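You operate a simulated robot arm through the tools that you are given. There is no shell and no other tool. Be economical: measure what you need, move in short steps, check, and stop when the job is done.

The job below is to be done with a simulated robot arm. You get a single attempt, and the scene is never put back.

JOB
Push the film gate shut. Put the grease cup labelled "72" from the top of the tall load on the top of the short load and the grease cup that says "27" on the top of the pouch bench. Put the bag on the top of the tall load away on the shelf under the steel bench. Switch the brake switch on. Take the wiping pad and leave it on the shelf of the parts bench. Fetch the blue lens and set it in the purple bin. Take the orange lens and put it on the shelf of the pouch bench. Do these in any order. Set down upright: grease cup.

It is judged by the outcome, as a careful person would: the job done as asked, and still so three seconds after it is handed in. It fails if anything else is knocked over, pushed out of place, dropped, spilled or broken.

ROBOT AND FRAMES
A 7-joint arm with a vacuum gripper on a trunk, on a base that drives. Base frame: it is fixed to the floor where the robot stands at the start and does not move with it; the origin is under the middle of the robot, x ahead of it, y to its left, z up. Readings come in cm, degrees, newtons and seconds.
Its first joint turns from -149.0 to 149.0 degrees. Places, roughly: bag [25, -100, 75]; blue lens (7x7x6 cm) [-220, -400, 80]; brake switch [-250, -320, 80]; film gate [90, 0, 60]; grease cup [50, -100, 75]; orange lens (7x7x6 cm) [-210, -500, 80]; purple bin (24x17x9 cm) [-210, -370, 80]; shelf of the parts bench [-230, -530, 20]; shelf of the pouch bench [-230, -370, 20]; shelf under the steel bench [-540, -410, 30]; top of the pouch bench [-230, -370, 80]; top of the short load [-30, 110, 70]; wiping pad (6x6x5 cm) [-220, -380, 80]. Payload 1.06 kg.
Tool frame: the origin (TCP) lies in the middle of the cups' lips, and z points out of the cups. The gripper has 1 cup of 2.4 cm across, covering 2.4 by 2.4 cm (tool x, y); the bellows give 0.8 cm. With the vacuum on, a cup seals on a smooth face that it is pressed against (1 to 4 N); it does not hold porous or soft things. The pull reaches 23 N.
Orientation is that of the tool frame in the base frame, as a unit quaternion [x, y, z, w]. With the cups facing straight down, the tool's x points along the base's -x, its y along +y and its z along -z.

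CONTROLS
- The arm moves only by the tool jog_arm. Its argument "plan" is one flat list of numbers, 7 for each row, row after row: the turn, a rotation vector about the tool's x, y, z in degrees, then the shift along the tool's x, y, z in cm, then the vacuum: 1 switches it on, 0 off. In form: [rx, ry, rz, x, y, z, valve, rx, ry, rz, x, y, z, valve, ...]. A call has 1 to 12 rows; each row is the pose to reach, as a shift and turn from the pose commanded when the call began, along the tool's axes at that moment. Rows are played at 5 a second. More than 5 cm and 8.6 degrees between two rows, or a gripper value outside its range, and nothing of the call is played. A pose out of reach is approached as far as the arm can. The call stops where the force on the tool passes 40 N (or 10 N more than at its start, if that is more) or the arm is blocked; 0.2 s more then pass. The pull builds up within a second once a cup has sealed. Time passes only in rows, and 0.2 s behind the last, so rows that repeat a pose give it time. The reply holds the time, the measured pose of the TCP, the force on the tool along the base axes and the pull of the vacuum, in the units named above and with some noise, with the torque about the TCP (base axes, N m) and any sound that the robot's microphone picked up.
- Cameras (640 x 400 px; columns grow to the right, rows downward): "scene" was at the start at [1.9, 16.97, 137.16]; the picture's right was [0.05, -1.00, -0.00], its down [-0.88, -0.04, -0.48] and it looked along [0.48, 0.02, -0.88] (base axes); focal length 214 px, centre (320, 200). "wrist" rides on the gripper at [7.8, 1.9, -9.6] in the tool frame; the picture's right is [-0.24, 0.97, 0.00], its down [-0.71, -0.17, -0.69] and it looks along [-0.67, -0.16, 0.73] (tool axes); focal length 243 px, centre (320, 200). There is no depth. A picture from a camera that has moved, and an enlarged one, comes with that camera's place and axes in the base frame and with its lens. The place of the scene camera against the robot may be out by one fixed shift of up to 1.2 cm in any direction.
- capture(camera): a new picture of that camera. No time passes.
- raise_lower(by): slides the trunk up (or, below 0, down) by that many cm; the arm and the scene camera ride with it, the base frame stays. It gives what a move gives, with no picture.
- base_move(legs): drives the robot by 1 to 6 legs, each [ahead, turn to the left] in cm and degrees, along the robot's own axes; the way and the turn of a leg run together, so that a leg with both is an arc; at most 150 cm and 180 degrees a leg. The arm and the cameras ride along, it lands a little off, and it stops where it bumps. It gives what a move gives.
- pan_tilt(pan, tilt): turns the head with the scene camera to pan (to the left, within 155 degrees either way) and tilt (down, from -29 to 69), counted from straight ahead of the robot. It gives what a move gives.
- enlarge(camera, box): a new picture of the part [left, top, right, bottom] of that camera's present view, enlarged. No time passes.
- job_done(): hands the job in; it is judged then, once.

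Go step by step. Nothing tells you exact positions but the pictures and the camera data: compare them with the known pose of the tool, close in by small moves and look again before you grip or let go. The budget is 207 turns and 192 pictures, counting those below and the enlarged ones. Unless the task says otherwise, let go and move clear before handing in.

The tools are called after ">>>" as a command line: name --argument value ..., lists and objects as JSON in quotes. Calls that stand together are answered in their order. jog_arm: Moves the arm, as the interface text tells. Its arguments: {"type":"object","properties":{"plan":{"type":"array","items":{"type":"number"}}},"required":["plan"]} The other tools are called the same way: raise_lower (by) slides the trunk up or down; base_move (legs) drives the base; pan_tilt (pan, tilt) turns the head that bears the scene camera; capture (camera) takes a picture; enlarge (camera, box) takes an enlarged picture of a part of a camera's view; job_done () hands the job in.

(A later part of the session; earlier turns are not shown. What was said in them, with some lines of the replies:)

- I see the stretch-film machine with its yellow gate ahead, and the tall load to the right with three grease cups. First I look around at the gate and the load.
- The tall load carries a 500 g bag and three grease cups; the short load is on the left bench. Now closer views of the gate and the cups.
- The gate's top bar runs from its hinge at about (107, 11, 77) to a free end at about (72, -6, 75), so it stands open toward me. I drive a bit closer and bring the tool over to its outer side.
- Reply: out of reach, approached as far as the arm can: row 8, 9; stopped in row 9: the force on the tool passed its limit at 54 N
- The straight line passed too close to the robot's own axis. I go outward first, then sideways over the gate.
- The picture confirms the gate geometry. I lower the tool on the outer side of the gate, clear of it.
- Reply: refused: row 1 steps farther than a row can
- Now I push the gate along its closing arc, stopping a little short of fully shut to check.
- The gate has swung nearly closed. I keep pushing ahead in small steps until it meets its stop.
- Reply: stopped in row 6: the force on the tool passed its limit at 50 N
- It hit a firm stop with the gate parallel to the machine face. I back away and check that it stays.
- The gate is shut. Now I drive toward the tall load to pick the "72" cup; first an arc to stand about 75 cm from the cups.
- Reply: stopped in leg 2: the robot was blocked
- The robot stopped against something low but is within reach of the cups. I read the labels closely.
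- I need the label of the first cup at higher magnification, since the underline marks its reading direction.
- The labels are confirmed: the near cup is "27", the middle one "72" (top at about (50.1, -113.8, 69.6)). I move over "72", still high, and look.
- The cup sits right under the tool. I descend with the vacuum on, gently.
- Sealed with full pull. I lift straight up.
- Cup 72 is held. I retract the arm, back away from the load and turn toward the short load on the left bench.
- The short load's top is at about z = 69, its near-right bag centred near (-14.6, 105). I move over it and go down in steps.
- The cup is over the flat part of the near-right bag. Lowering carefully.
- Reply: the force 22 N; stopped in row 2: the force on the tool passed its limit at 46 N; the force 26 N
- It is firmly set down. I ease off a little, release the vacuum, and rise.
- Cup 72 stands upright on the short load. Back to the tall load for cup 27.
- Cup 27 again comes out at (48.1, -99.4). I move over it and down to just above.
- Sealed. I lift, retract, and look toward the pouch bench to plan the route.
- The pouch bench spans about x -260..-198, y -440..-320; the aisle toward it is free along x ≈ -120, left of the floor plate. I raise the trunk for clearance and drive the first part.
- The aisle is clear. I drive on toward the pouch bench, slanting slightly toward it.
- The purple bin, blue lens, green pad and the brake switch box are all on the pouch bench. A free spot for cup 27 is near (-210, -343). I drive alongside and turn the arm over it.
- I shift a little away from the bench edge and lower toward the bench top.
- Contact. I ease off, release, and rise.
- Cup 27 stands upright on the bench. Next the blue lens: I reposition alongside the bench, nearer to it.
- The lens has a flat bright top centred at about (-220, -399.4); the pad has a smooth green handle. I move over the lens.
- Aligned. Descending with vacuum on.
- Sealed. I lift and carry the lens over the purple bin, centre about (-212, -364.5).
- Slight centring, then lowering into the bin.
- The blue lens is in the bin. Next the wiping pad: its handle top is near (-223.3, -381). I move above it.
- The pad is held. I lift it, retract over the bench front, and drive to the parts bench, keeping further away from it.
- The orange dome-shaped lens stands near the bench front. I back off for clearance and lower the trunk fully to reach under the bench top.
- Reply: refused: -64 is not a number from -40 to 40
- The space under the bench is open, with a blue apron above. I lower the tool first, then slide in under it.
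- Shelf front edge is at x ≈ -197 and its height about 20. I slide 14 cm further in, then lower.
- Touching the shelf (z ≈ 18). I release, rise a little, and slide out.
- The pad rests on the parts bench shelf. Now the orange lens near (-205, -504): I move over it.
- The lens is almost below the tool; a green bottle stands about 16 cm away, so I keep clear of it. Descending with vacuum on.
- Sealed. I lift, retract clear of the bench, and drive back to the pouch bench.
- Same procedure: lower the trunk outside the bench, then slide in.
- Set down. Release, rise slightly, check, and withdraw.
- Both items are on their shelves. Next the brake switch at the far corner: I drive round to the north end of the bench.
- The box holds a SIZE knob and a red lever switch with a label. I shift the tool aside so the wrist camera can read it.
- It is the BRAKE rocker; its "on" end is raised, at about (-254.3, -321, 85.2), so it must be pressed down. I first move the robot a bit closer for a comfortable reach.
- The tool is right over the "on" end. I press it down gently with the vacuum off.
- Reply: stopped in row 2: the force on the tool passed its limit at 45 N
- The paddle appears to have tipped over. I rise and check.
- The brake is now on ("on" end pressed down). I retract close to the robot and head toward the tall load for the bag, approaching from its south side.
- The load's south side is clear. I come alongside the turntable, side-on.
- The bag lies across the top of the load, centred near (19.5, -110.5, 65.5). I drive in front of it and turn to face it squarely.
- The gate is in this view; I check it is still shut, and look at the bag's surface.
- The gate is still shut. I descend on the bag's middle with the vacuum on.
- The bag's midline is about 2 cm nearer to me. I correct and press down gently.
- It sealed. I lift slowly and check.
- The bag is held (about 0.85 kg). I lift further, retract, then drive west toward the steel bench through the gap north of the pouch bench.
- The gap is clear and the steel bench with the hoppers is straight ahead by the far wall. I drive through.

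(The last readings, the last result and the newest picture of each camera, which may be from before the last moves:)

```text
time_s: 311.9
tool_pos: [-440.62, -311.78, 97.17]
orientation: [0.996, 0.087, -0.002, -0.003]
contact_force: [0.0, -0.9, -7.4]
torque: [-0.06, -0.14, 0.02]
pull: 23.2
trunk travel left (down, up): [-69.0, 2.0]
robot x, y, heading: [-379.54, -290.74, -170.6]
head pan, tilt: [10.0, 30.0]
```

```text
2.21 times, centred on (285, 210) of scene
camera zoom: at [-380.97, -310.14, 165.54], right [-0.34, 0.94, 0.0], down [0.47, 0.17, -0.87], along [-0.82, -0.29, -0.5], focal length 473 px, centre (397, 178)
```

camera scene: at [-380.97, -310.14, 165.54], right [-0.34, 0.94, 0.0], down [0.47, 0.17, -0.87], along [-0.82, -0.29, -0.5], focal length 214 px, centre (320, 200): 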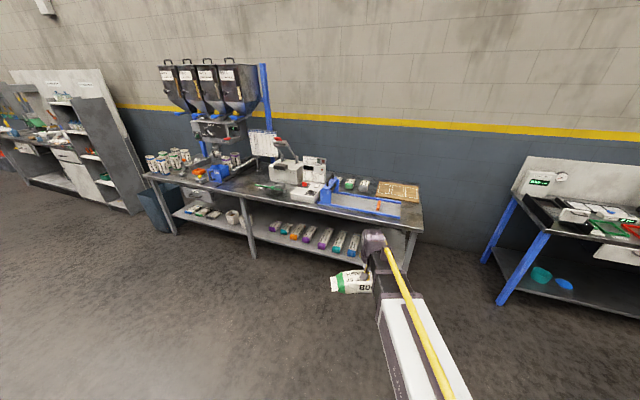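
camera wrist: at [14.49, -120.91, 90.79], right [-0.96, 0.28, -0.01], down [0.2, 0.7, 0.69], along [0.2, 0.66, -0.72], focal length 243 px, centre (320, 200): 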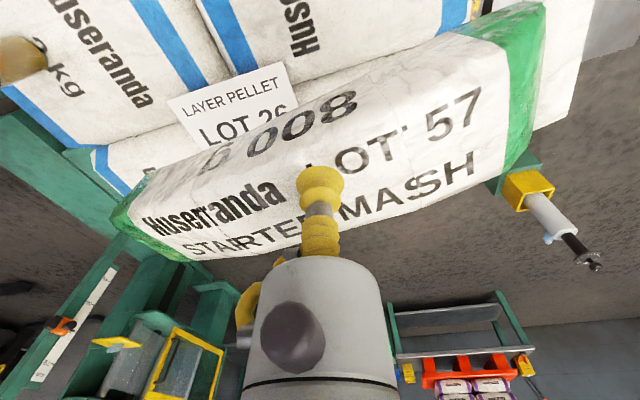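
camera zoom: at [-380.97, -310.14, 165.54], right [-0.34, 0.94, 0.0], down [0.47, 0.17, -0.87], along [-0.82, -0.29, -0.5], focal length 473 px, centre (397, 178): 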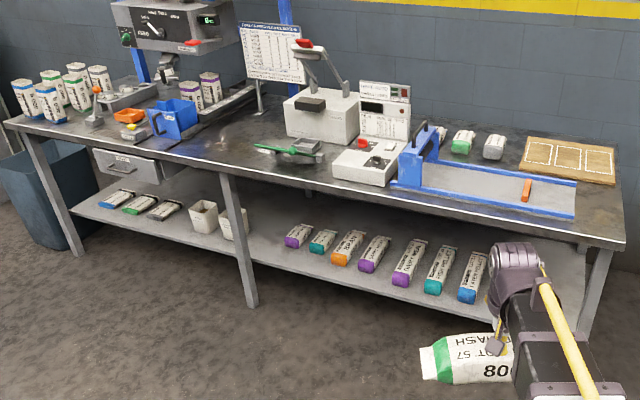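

The shelf has free space at its right end, right of the blue packet (around y = -309). The bag should go in lengthwise, so I first rotate it by 65°.

>>> jog_arm --plan '[0, 0, -8.1, 0, 0, 0, 1, 0, 0, -16.2, 0, 0, 0, 1, 0, 0, -24.3, 0, 0, 0, 1, 0, 0, -32.4, 0, 0, 0, 1, 0, 0, -40.5, 0, 0, 0, 1, 0, 0, -48.6, 0, 0, 0, 1, 0, 0, -56.7, 0, 0, 0, 1, 0, 0, -65, 0, 0, 0, 1]'

>>> base_move --legs '[[0, 3], [30, 0], [0, -12.6]]'

>>> pan_tilt --pan 10 --tilt 45

>>> capture --camera "scene"

>>> capture --camera "wrist"

```text
time_s: 313.7
tool_pos: [-440.6, -311.76, 97.22]
orientation: [0.792, 0.611, 0.0, -0.004]
contact_force: [-0.6, -0.2, -8.3]
torque: [0.1, -0.15, -0.04]
pull: 22.8
trunk travel left (down, up): [-69.0, 2.0]
robot x, y, heading: [-379.61, -290.66, -170.4]
head pan, tilt: [10.0, 30.0]
```

```text
time_s: 317.0
tool_pos: [-473.4, -308.41, 97.08]
orientation: [0.839, 0.544, 0.001, -0.004]
contact_force: [0.0, -0.4, -8.5]
torque: [0.04, -0.12, 0.01]
pull: 22.4
trunk travel left (down, up): [-69.0, 2.0]
robot x, y, heading: [-409.38, -297.45, -179.8]
head pan, tilt: [10.0, 30.0]
```

```text
time_s: 317.8
tool_pos: [-473.4, -308.5, 97.0]
orientation: [0.839, 0.544, 0.0, -0.005]
contact_force: [0.2, 0.8, -8.3]
torque: [0.03, -0.15, 0.03]
pull: 23.0
trunk travel left (down, up): [-69.0, 2.0]
robot x, y, heading: [-409.66, -297.75, -179.8]
head pan, tilt: [10.0, 45.0]
```

```text
89 pictures are left
camera scene: at [-413.26, -316.4, 163.28], right [-0.18, 0.98, 0.0], down [0.7, 0.13, -0.71], along [-0.7, -0.13, -0.71], focal length 214 px, centre (320, 200)
```

scene: 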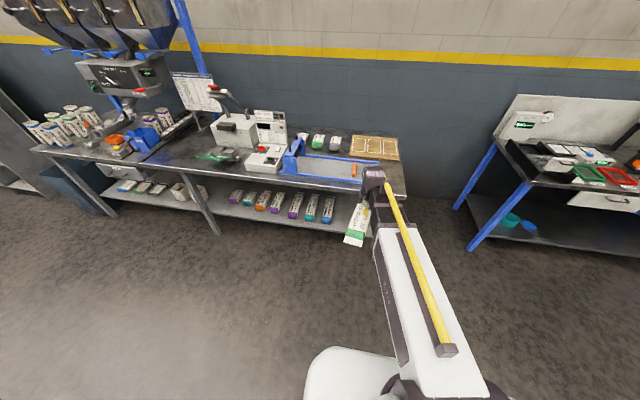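

```text
88 pictures are left
camera wrist: at [-468.33, -302.19, 106.82], right [0.79, -0.61, -0.01], down [-0.44, -0.58, 0.68], along [-0.42, -0.54, -0.73], focal length 243 px, centre (320, 200)
```

wrist: 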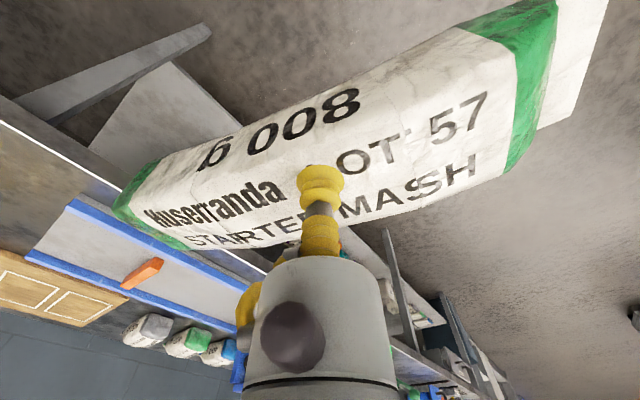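

The bag is still about 16° off lengthwise; I correct and lower the trunk.

>>> jog_arm --plan '[0, 0, -8, 0, 0, 0, 1, 0, 0, -16, 0, 0, 0, 1]'

>>> raise_lower --by -40

>>> raise_lower --by -10

>>> capture --camera "wrist"

>>> capture --camera "scene"

```text
time_s: 318.4
tool_pos: [-473.36, -308.32, 97.1]
orientation: [0.755, 0.655, 0.0, -0.004]
contact_force: [-0.1, -0.7, -7.2]
torque: [0.14, -0.09, 0.0]
pull: 22.8
trunk travel left (down, up): [-69.0, 2.0]
robot x, y, heading: [-409.77, -297.51, -179.8]
head pan, tilt: [10.0, 45.0]
```

```text
time_s: 322.2
tool_pos: [-473.33, -308.54, 57.0]
orientation: [0.756, 0.655, 0.001, -0.004]
contact_force: [0.1, -0.1, -7.1]
torque: [0.14, -0.11, -0.02]
pull: 22.7
trunk travel left (down, up): [-29.0, 42.0]
robot x, y, heading: [-409.47, -297.59, -179.5]
head pan, tilt: [10.0, 45.0]
```

```text
time_s: 323.6
tool_pos: [-473.37, -308.54, 47.03]
orientation: [0.756, 0.655, 0.001, -0.004]
contact_force: [0.7, 0.3, -7.7]
torque: [0.1, -0.04, -0.04]
pull: 22.7
trunk travel left (down, up): [-19.0, 52.0]
robot x, y, heading: [-409.84, -297.64, -179.6]
head pan, tilt: [10.0, 45.0]
```

```text
87 pictures are left
camera wrist: at [-470.23, -301.05, 56.83], right [0.93, -0.37, -0.01], down [-0.27, -0.68, 0.68], along [-0.26, -0.63, -0.73], focal length 243 px, centre (320, 200)
```

wrist: 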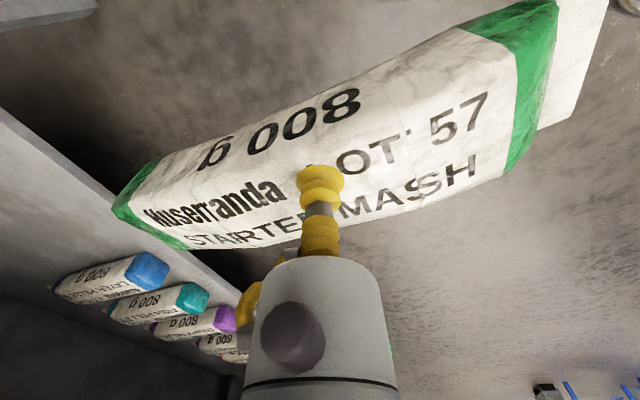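

```text
86 pictures are left
camera scene: at [-413.23, -316.39, 113.28], right [-0.18, 0.98, 0.0], down [0.7, 0.13, -0.71], along [-0.7, -0.13, -0.71], focal length 214 px, centre (320, 200)
```

scene: 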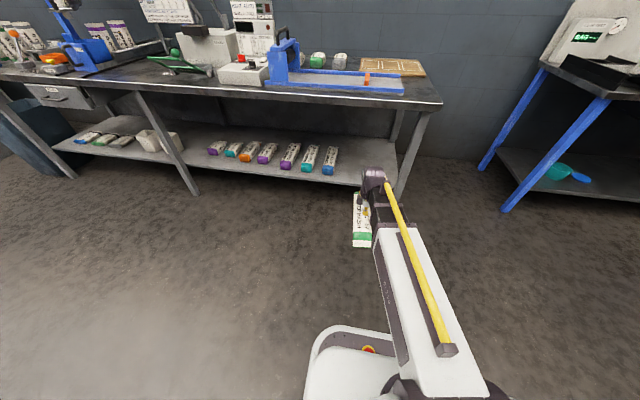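

The shelf's front edge is at x ≈ -512, z ≈ 28, and the free slot right of the blue 800 g packet matches. I lower a bit, drive forward part of the way, and look.

>>> jog_arm --plan '[0, 0, 0, -2.3, 0.3, 0, 1, 0, 0, 0, -2.3, 0.3, 4, 1]'

>>> base_move --legs '[[24, 0]]'

>>> capture --camera "wrist"

>>> capture --camera "scene"

```text
time_s: 324.2
tool_pos: [-473.24, -310.87, 43.16]
orientation: [0.755, 0.655, 0.0, -0.005]
contact_force: [-0.4, 0.4, -7.4]
torque: [0.11, -0.11, 0.02]
pull: 22.9
trunk travel left (down, up): [-19.0, 52.0]
robot x, y, heading: [-410.06, -297.63, -179.7]
head pan, tilt: [10.0, 45.0]
```

```text
time_s: 325.9
tool_pos: [-497.49, -311.24, 43.21]
orientation: [0.754, 0.657, 0.001, -0.005]
contact_force: [0.7, -0.1, -8.2]
torque: [0.07, -0.1, 0.03]
pull: 22.8
trunk travel left (down, up): [-19.0, 52.0]
robot x, y, heading: [-434.09, -297.74, -179.4]
head pan, tilt: [10.0, 45.0]
```

```text
85 pictures are left
camera wrist: at [-494.44, -303.9, 52.93], right [0.93, -0.37, -0.01], down [-0.26, -0.68, 0.68], along [-0.25, -0.63, -0.73], focal length 243 px, centre (320, 200)
```

wrist: 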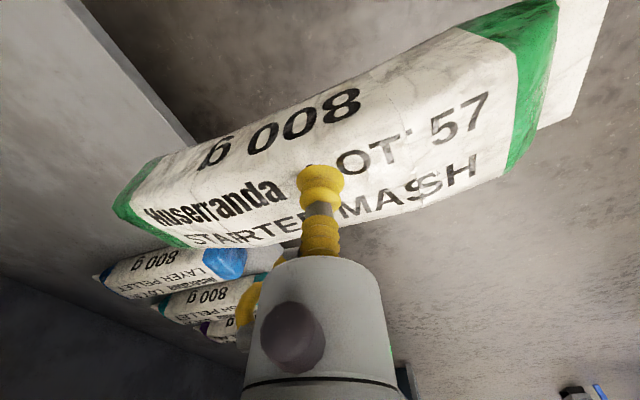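

```text
84 pictures are left
camera scene: at [-437.43, -316.62, 113.28], right [-0.18, 0.98, 0.0], down [0.7, 0.13, -0.71], along [-0.69, -0.13, -0.71], focal length 214 px, centre (320, 200)
```

scene: 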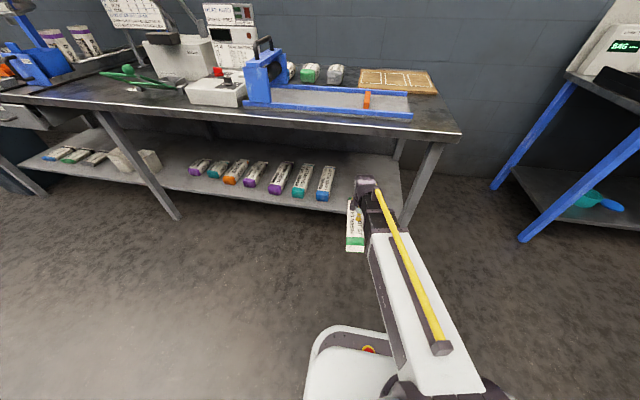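

Aligned with the free slot. I drive a little further and then extend the arm inward.

>>> base_move --legs '[[14, 0]]'

>>> jog_arm --plan '[0, 0, 0, -0.6, -4.5, 0, 1, 0, 0, 0, -1.2, -9, 0, 1, 0, 0, 0, -1.8, -13.5, 0, 1, 0, 0, 0, -2.4, -17.8, 0, 1]'

>>> capture --camera "wrist"

>>> capture --camera "scene"

```text
time_s: 327.3
tool_pos: [-511.06, -311.7, 43.23]
orientation: [0.753, 0.658, 0.001, -0.005]
contact_force: [-0.2, 0.1, -8.6]
torque: [0.06, -0.14, -0.03]
pull: 23.1
trunk travel left (down, up): [-19.0, 52.0]
robot x, y, heading: [-447.98, -298.36, -179.0]
head pan, tilt: [10.0, 45.0]
```

```text
time_s: 328.3
tool_pos: [-529.16, -311.98, 43.06]
orientation: [0.753, 0.658, 0.001, -0.004]
contact_force: [-0.3, -0.9, -6.9]
torque: [0.08, -0.1, -0.01]
pull: 22.9
trunk travel left (down, up): [-19.0, 52.0]
robot x, y, heading: [-447.65, -297.93, -179.0]
head pan, tilt: [10.0, 45.0]
```

```text
83 pictures are left
camera wrist: at [-526.21, -304.57, 52.81], right [0.93, -0.36, -0.01], down [-0.26, -0.68, 0.68], along [-0.25, -0.63, -0.73], focal length 243 px, centre (320, 200)
```

wrist: 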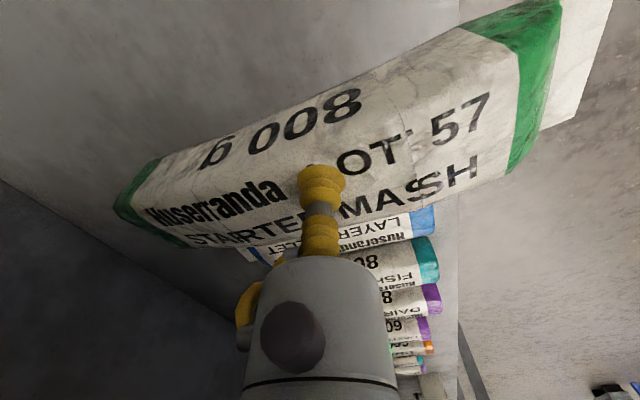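

```text
82 pictures are left
camera scene: at [-451.1, -316.82, 113.28], right [-0.19, 0.98, 0.0], down [0.69, 0.13, -0.71], along [-0.69, -0.13, -0.71], focal length 214 px, centre (320, 200)
```

scene: 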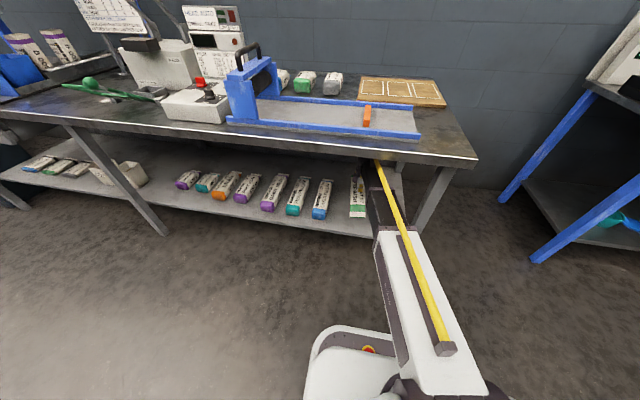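

The bag is over the shelf beside the blue packet. I go 6 cm deeper and lower.

>>> jog_arm --plan '[0, 0, 0, -0.4, -3, 0, 1, 0, 0, 0, -0.6, -6, 0, 1, 0, 0, 0, -0.6, -6, 3, 1, 0, 0, 0, -0.6, -6, 6, 1]'

>>> jog_arm --plan '[0, 0, 0, 0, 0, 0.5, 1, 0, 0, 0, 0, 0, 1, 1, 0, 0, 0, 0, 0, 1.4, 1]'

```text
time_s: 329.3
tool_pos: [-535.36, -311.38, 37.5]
orientation: [0.753, 0.659, 0.001, -0.004]
contact_force: [0.3, 0.1, -8.0]
torque: [0.13, -0.12, 0.03]
pull: 23.1
trunk travel left (down, up): [-19.0, 52.0]
robot x, y, heading: [-447.91, -298.14, -178.9]
head pan, tilt: [10.0, 45.0]
```

```text
time_s: 330.1
tool_pos: [-535.37, -311.61, 35.97]
orientation: [0.752, 0.659, 0.001, -0.004]
contact_force: [0.1, 0.1, -6.8]
torque: [0.12, -0.13, 0.0]
pull: 23.1
trunk travel left (down, up): [-19.0, 52.0]
robot x, y, heading: [-448.0, -298.29, -179.0]
head pan, tilt: [10.0, 45.0]
```

>>> jog_arm --plan '[0, 0, 0, 0, 0, 0.5, 1, 0, 0, 0, 0, 0, 0.9, 1]'

>>> capture --camera "wrist"

```text
time_s: 330.7
tool_pos: [-535.39, -311.53, 34.98]
orientation: [0.753, 0.658, 0.0, -0.004]
contact_force: [-0.3, 0.5, -7.8]
torque: [0.07, -0.1, -0.01]
pull: 23.0
trunk travel left (down, up): [-19.0, 52.0]
robot x, y, heading: [-447.96, -297.91, -179.1]
head pan, tilt: [10.0, 45.0]
```

```text
81 pictures are left
camera wrist: at [-532.33, -304.09, 44.71], right [0.93, -0.36, -0.01], down [-0.26, -0.68, 0.68], along [-0.25, -0.63, -0.73], focal length 243 px, centre (320, 200)
```

wrist: 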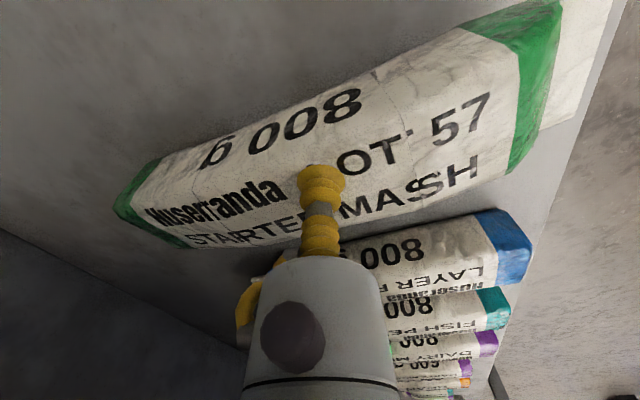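

Not touching yet; I keep lowering in small steps.

>>> jog_arm --plan '[0, 0, 0, 0, 0, 0.5, 1, 0, 0, 0, 0, 0, 0.9, 1]'

>>> jog_arm --plan '[0, 0, 0, 0, 0, 0.4, 1, 0, 0, 0, 0, 0, 0.6, 1]'

```text
time_s: 331.3
tool_pos: [-535.4, -311.44, 34.08]
orientation: [0.753, 0.659, 0.001, -0.004]
contact_force: [0.1, 0.9, -6.9]
torque: [0.06, -0.02, 0.0]
pull: 23.0
trunk travel left (down, up): [-19.0, 52.0]
robot x, y, heading: [-447.82, -298.07, -179.0]
head pan, tilt: [10.0, 45.0]
```

```text
time_s: 331.9
tool_pos: [-535.16, -311.58, 33.26]
orientation: [0.753, 0.658, 0.001, -0.004]
contact_force: [0.9, 0.0, -6.5]
torque: [0.05, 0.06, -0.04]
pull: 23.1
trunk travel left (down, up): [-19.0, 52.0]
robot x, y, heading: [-447.85, -297.82, -179.1]
head pan, tilt: [10.0, 45.0]
```

>>> jog_arm --plan '[0, 0, 0, 0, 0, 0.3, 1, 0, 0, 0, 0, 0, 0.5, 1]'

>>> jog_arm --plan '[0, 0, 0, 0, 0, 0.3, 1, 0, 0, 0, 0, 0, 0.5, 1]'

```text
time_s: 332.5
tool_pos: [-535.19, -311.51, 32.76]
orientation: [0.753, 0.658, 0.001, -0.004]
contact_force: [0.9, 0.2, -6.3]
torque: [0.06, 0.1, -0.06]
pull: 23.4
trunk travel left (down, up): [-19.0, 52.0]
robot x, y, heading: [-447.64, -297.99, -179.4]
head pan, tilt: [10.0, 45.0]
```

```text
time_s: 333.1
tool_pos: [-535.22, -311.46, 32.44]
orientation: [0.752, 0.659, 0.0, -0.005]
contact_force: [-0.4, 1.0, -4.8]
torque: [-0.03, 0.12, 0.0]
pull: 23.2
trunk travel left (down, up): [-19.0, 52.0]
robot x, y, heading: [-447.79, -298.21, -179.2]
head pan, tilt: [10.0, 45.0]
```

The shelf begins to carry the bag. A bit more.

>>> jog_arm --plan '[0, 0, 0, 0, 0, 0.3, 1, 0, 0, 0, 0, 0, 0.5, 1]'

>>> capture --camera "wrist"

```text
time_s: 333.7
tool_pos: [-535.17, -311.41, 32.08]
orientation: [0.753, 0.658, 0.0, -0.005]
contact_force: [1.1, 3.5, 4.7]
torque: [-0.16, 0.17, 0.05]
pull: 23.0
trunk travel left (down, up): [-19.0, 52.0]
robot x, y, heading: [-447.65, -298.17, -179.1]
head pan, tilt: [10.0, 45.0]
```

```text
80 pictures are left
camera wrist: at [-532.12, -304.08, 41.83], right [0.93, -0.36, -0.01], down [-0.26, -0.68, 0.68], along [-0.25, -0.63, -0.73], focal length 243 px, centre (320, 200)
```

wrist: 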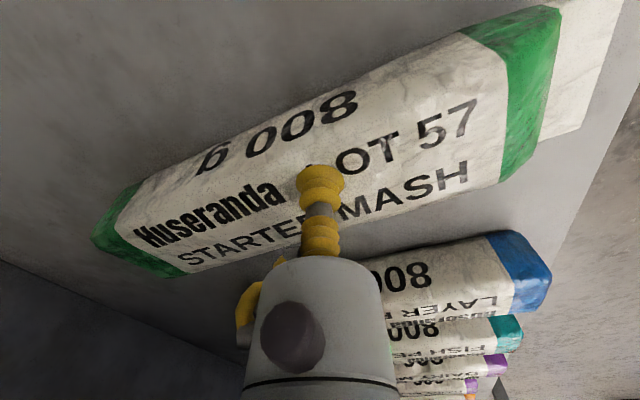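

The bag now rests flat on the shelf. I release, rise, and check.

>>> jog_arm --plan '[0, 0, 0, 0, 0, 0, 0, 0, 0, 0, 0, 0, 0, 0, 0, 0, 0, 0, 0, 0, 0, 0, 0, 0, 0, 0, 0, 0, 0, 0, 0, 0, 0, -0.8, 0, 0, 0, 0, 0, 0, -3, 0, 0, 0, 0, 0, 0, -7, 0, 0, 0, 0, 0, 0, -10, 0]'

>>> capture --camera "wrist"

```text
time_s: 335.5
tool_pos: [-535.13, -311.45, 42.01]
orientation: [0.753, 0.658, 0.001, -0.005]
contact_force: [-0.5, -0.9, 0.4]
torque: [0.0, -0.01, 0.02]
pull: 0.1
trunk travel left (down, up): [-19.0, 52.0]
robot x, y, heading: [-448.14, -298.01, -179.0]
head pan, tilt: [10.0, 45.0]
```

```text
79 pictures are left
camera wrist: at [-532.12, -304.1, 51.73], right [0.93, -0.36, -0.01], down [-0.26, -0.68, 0.68], along [-0.25, -0.63, -0.73], focal length 243 px, centre (320, 200)
```

wrist: 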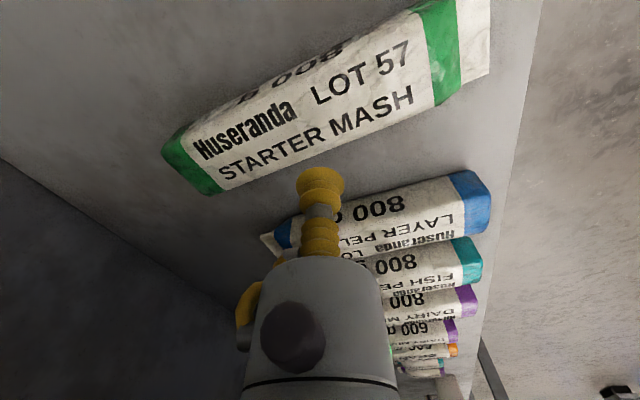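

The bag lies on the shelf, clear of the other packets. I withdraw the arm and back away.

>>> jog_arm --plan '[0, 0, 0, 0.6, 4.5, 0, 0, 0, 0, 0, 1.2, 9, 0, 0, 0, 0, 0, 1.8, 13.5, 0, 0, 0, 0, 0, 2.4, 18, 0, 0, 0, 0, 0, 3, 22, 0, 0]'

>>> base_move --legs '[[-55, 0]]'

>>> raise_lower --by 40

>>> capture --camera "scene"

>>> pan_tilt --pan 150 --tilt 20

>>> capture --camera "scene"

```text
time_s: 336.7
tool_pos: [-512.49, -311.58, 41.99]
orientation: [0.753, 0.658, 0.001, -0.004]
contact_force: [-0.5, 0.4, -0.2]
torque: [0.0, -0.01, 0.0]
pull: 0.0
trunk travel left (down, up): [-19.0, 52.0]
robot x, y, heading: [-447.8, -298.22, -179.2]
head pan, tilt: [10.0, 45.0]
```

```text
time_s: 339.9
tool_pos: [-456.82, -310.64, 42.01]
orientation: [0.753, 0.658, 0.002, -0.005]
contact_force: [-1.0, 0.9, 0.3]
torque: [0.02, 0.0, 0.02]
pull: 0.0
trunk travel left (down, up): [-19.0, 52.0]
robot x, y, heading: [-392.19, -297.07, -178.7]
head pan, tilt: [10.0, 45.0]
```

```text
time_s: 343.7
tool_pos: [-456.9, -310.6, 82.13]
orientation: [0.753, 0.658, 0.0, -0.004]
contact_force: [0.7, 1.1, 0.7]
torque: [-0.02, -0.02, -0.01]
pull: 0.1
trunk travel left (down, up): [-59.0, 12.0]
robot x, y, heading: [-392.19, -297.4, -179.2]
head pan, tilt: [10.0, 45.0]
```

```text
78 pictures are left
camera scene: at [-395.48, -315.93, 153.28], right [-0.19, 0.98, 0.0], down [0.69, 0.13, -0.71], along [-0.69, -0.13, -0.71], focal length 214 px, centre (320, 200)
```

scene: 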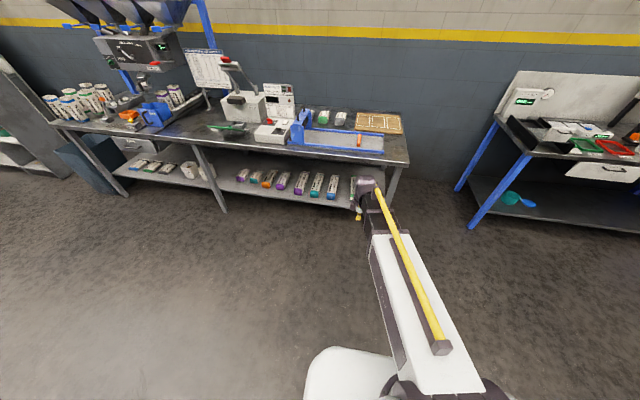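

```text
time_s: 345.9
tool_pos: [-456.88, -310.8, 82.08]
orientation: [0.753, 0.658, 0.0, -0.004]
contact_force: [1.3, 0.3, -0.2]
torque: [0.0, 0.0, 0.05]
pull: 0.1
trunk travel left (down, up): [-59.0, 12.0]
robot x, y, heading: [-392.39, -297.4, -179.1]
head pan, tilt: [150.0, 20.0]
```

```text
77 pictures are left
camera scene: at [-379.36, -318.92, 157.15], right [-0.49, -0.87, 0.0], down [-0.3, 0.17, -0.94], along [0.82, -0.46, -0.34], focal length 214 px, centre (320, 200)
```

scene: 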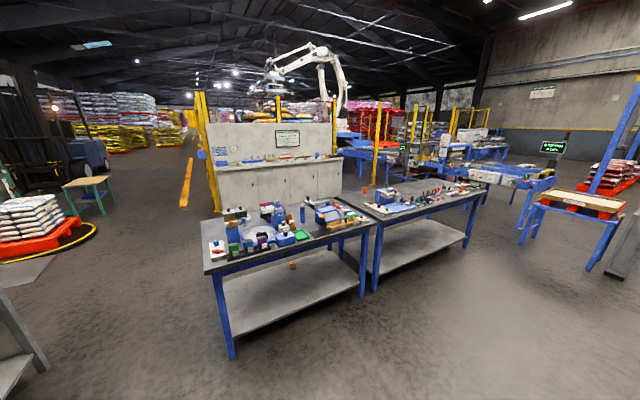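

>>> enlarge --camera "scene" --box '[200, 180, 380, 300]'

>>> enlarge --camera "scene" --box '[360, 170, 500, 280]'

>>> enlarge --camera "scene" --box '[200, 225, 245, 265]'

```text
3.33 times, centred on (290, 240) of scene
camera zoom: at [-379.36, -318.92, 157.15], right [-0.49, -0.87, 0.0], down [-0.3, 0.17, -0.94], along [0.82, -0.46, -0.34], focal length 715 px, centre (420, 67)
```

zoom: 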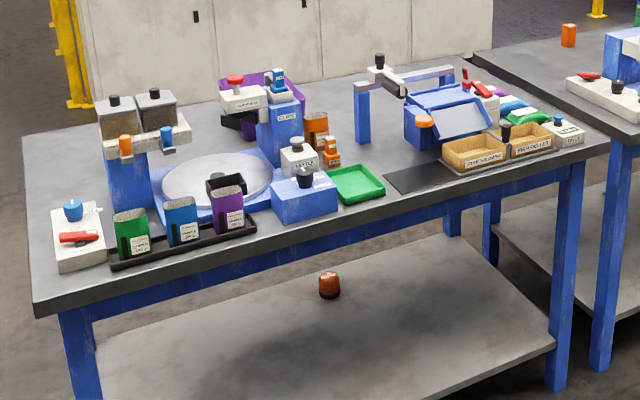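

```text
3.64 times, centred on (430, 225) of scene
camera zoom: at [-379.36, -318.92, 157.15], right [-0.49, -0.87, 0.0], down [-0.3, 0.17, -0.94], along [0.82, -0.46, -0.34], focal length 780 px, centre (-80, 109)
```

zoom: 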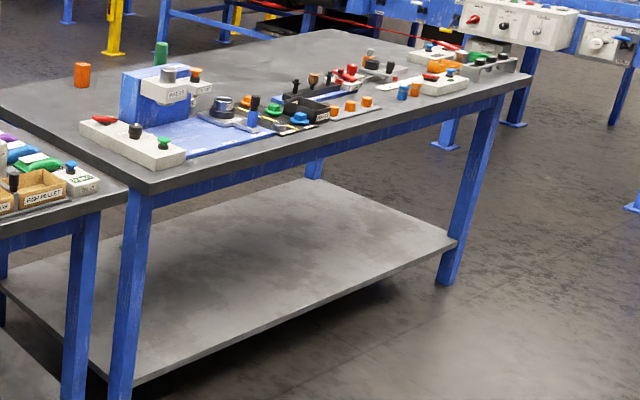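

```text
10.00 times, centred on (222, 245) of scene
camera zoom: at [-379.36, -318.92, 157.15], right [-0.49, -0.87, 0.0], down [-0.3, 0.17, -0.94], along [0.82, -0.46, -0.34], focal length 2145 px, centre (1295, -250)
```

zoom: 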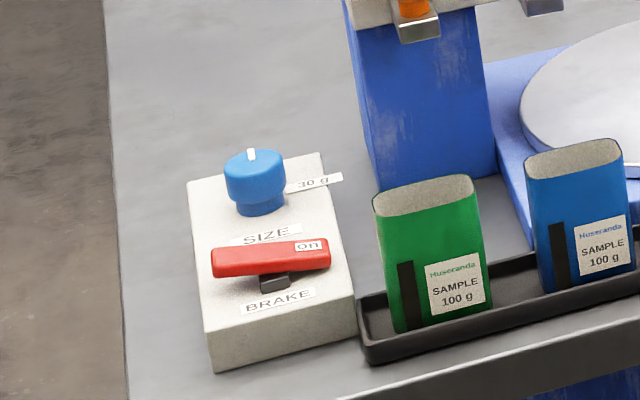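

The bag, cups, lenses and pad are all in place. The gate is shut and the brake's "on" end is pressed down. Nothing else was disturbed and the arm is clear, so I hand in.

>>> job_done

```text
The job is handed in.
```

The job is handed in, with every item done:
- **Film gate:** shut.
- **Grease cup 72:** upright on the short load.
- **Grease cup 27:** upright on the pouch bench.
- **Bag:** on the shelf under the steel bench.
- **Brake switch:** on.
- **Wiping pad:** on the parts bench shelf.
- **Blue lens:** in the purple bin.
- **Orange lens:** on the pouch bench shelf.
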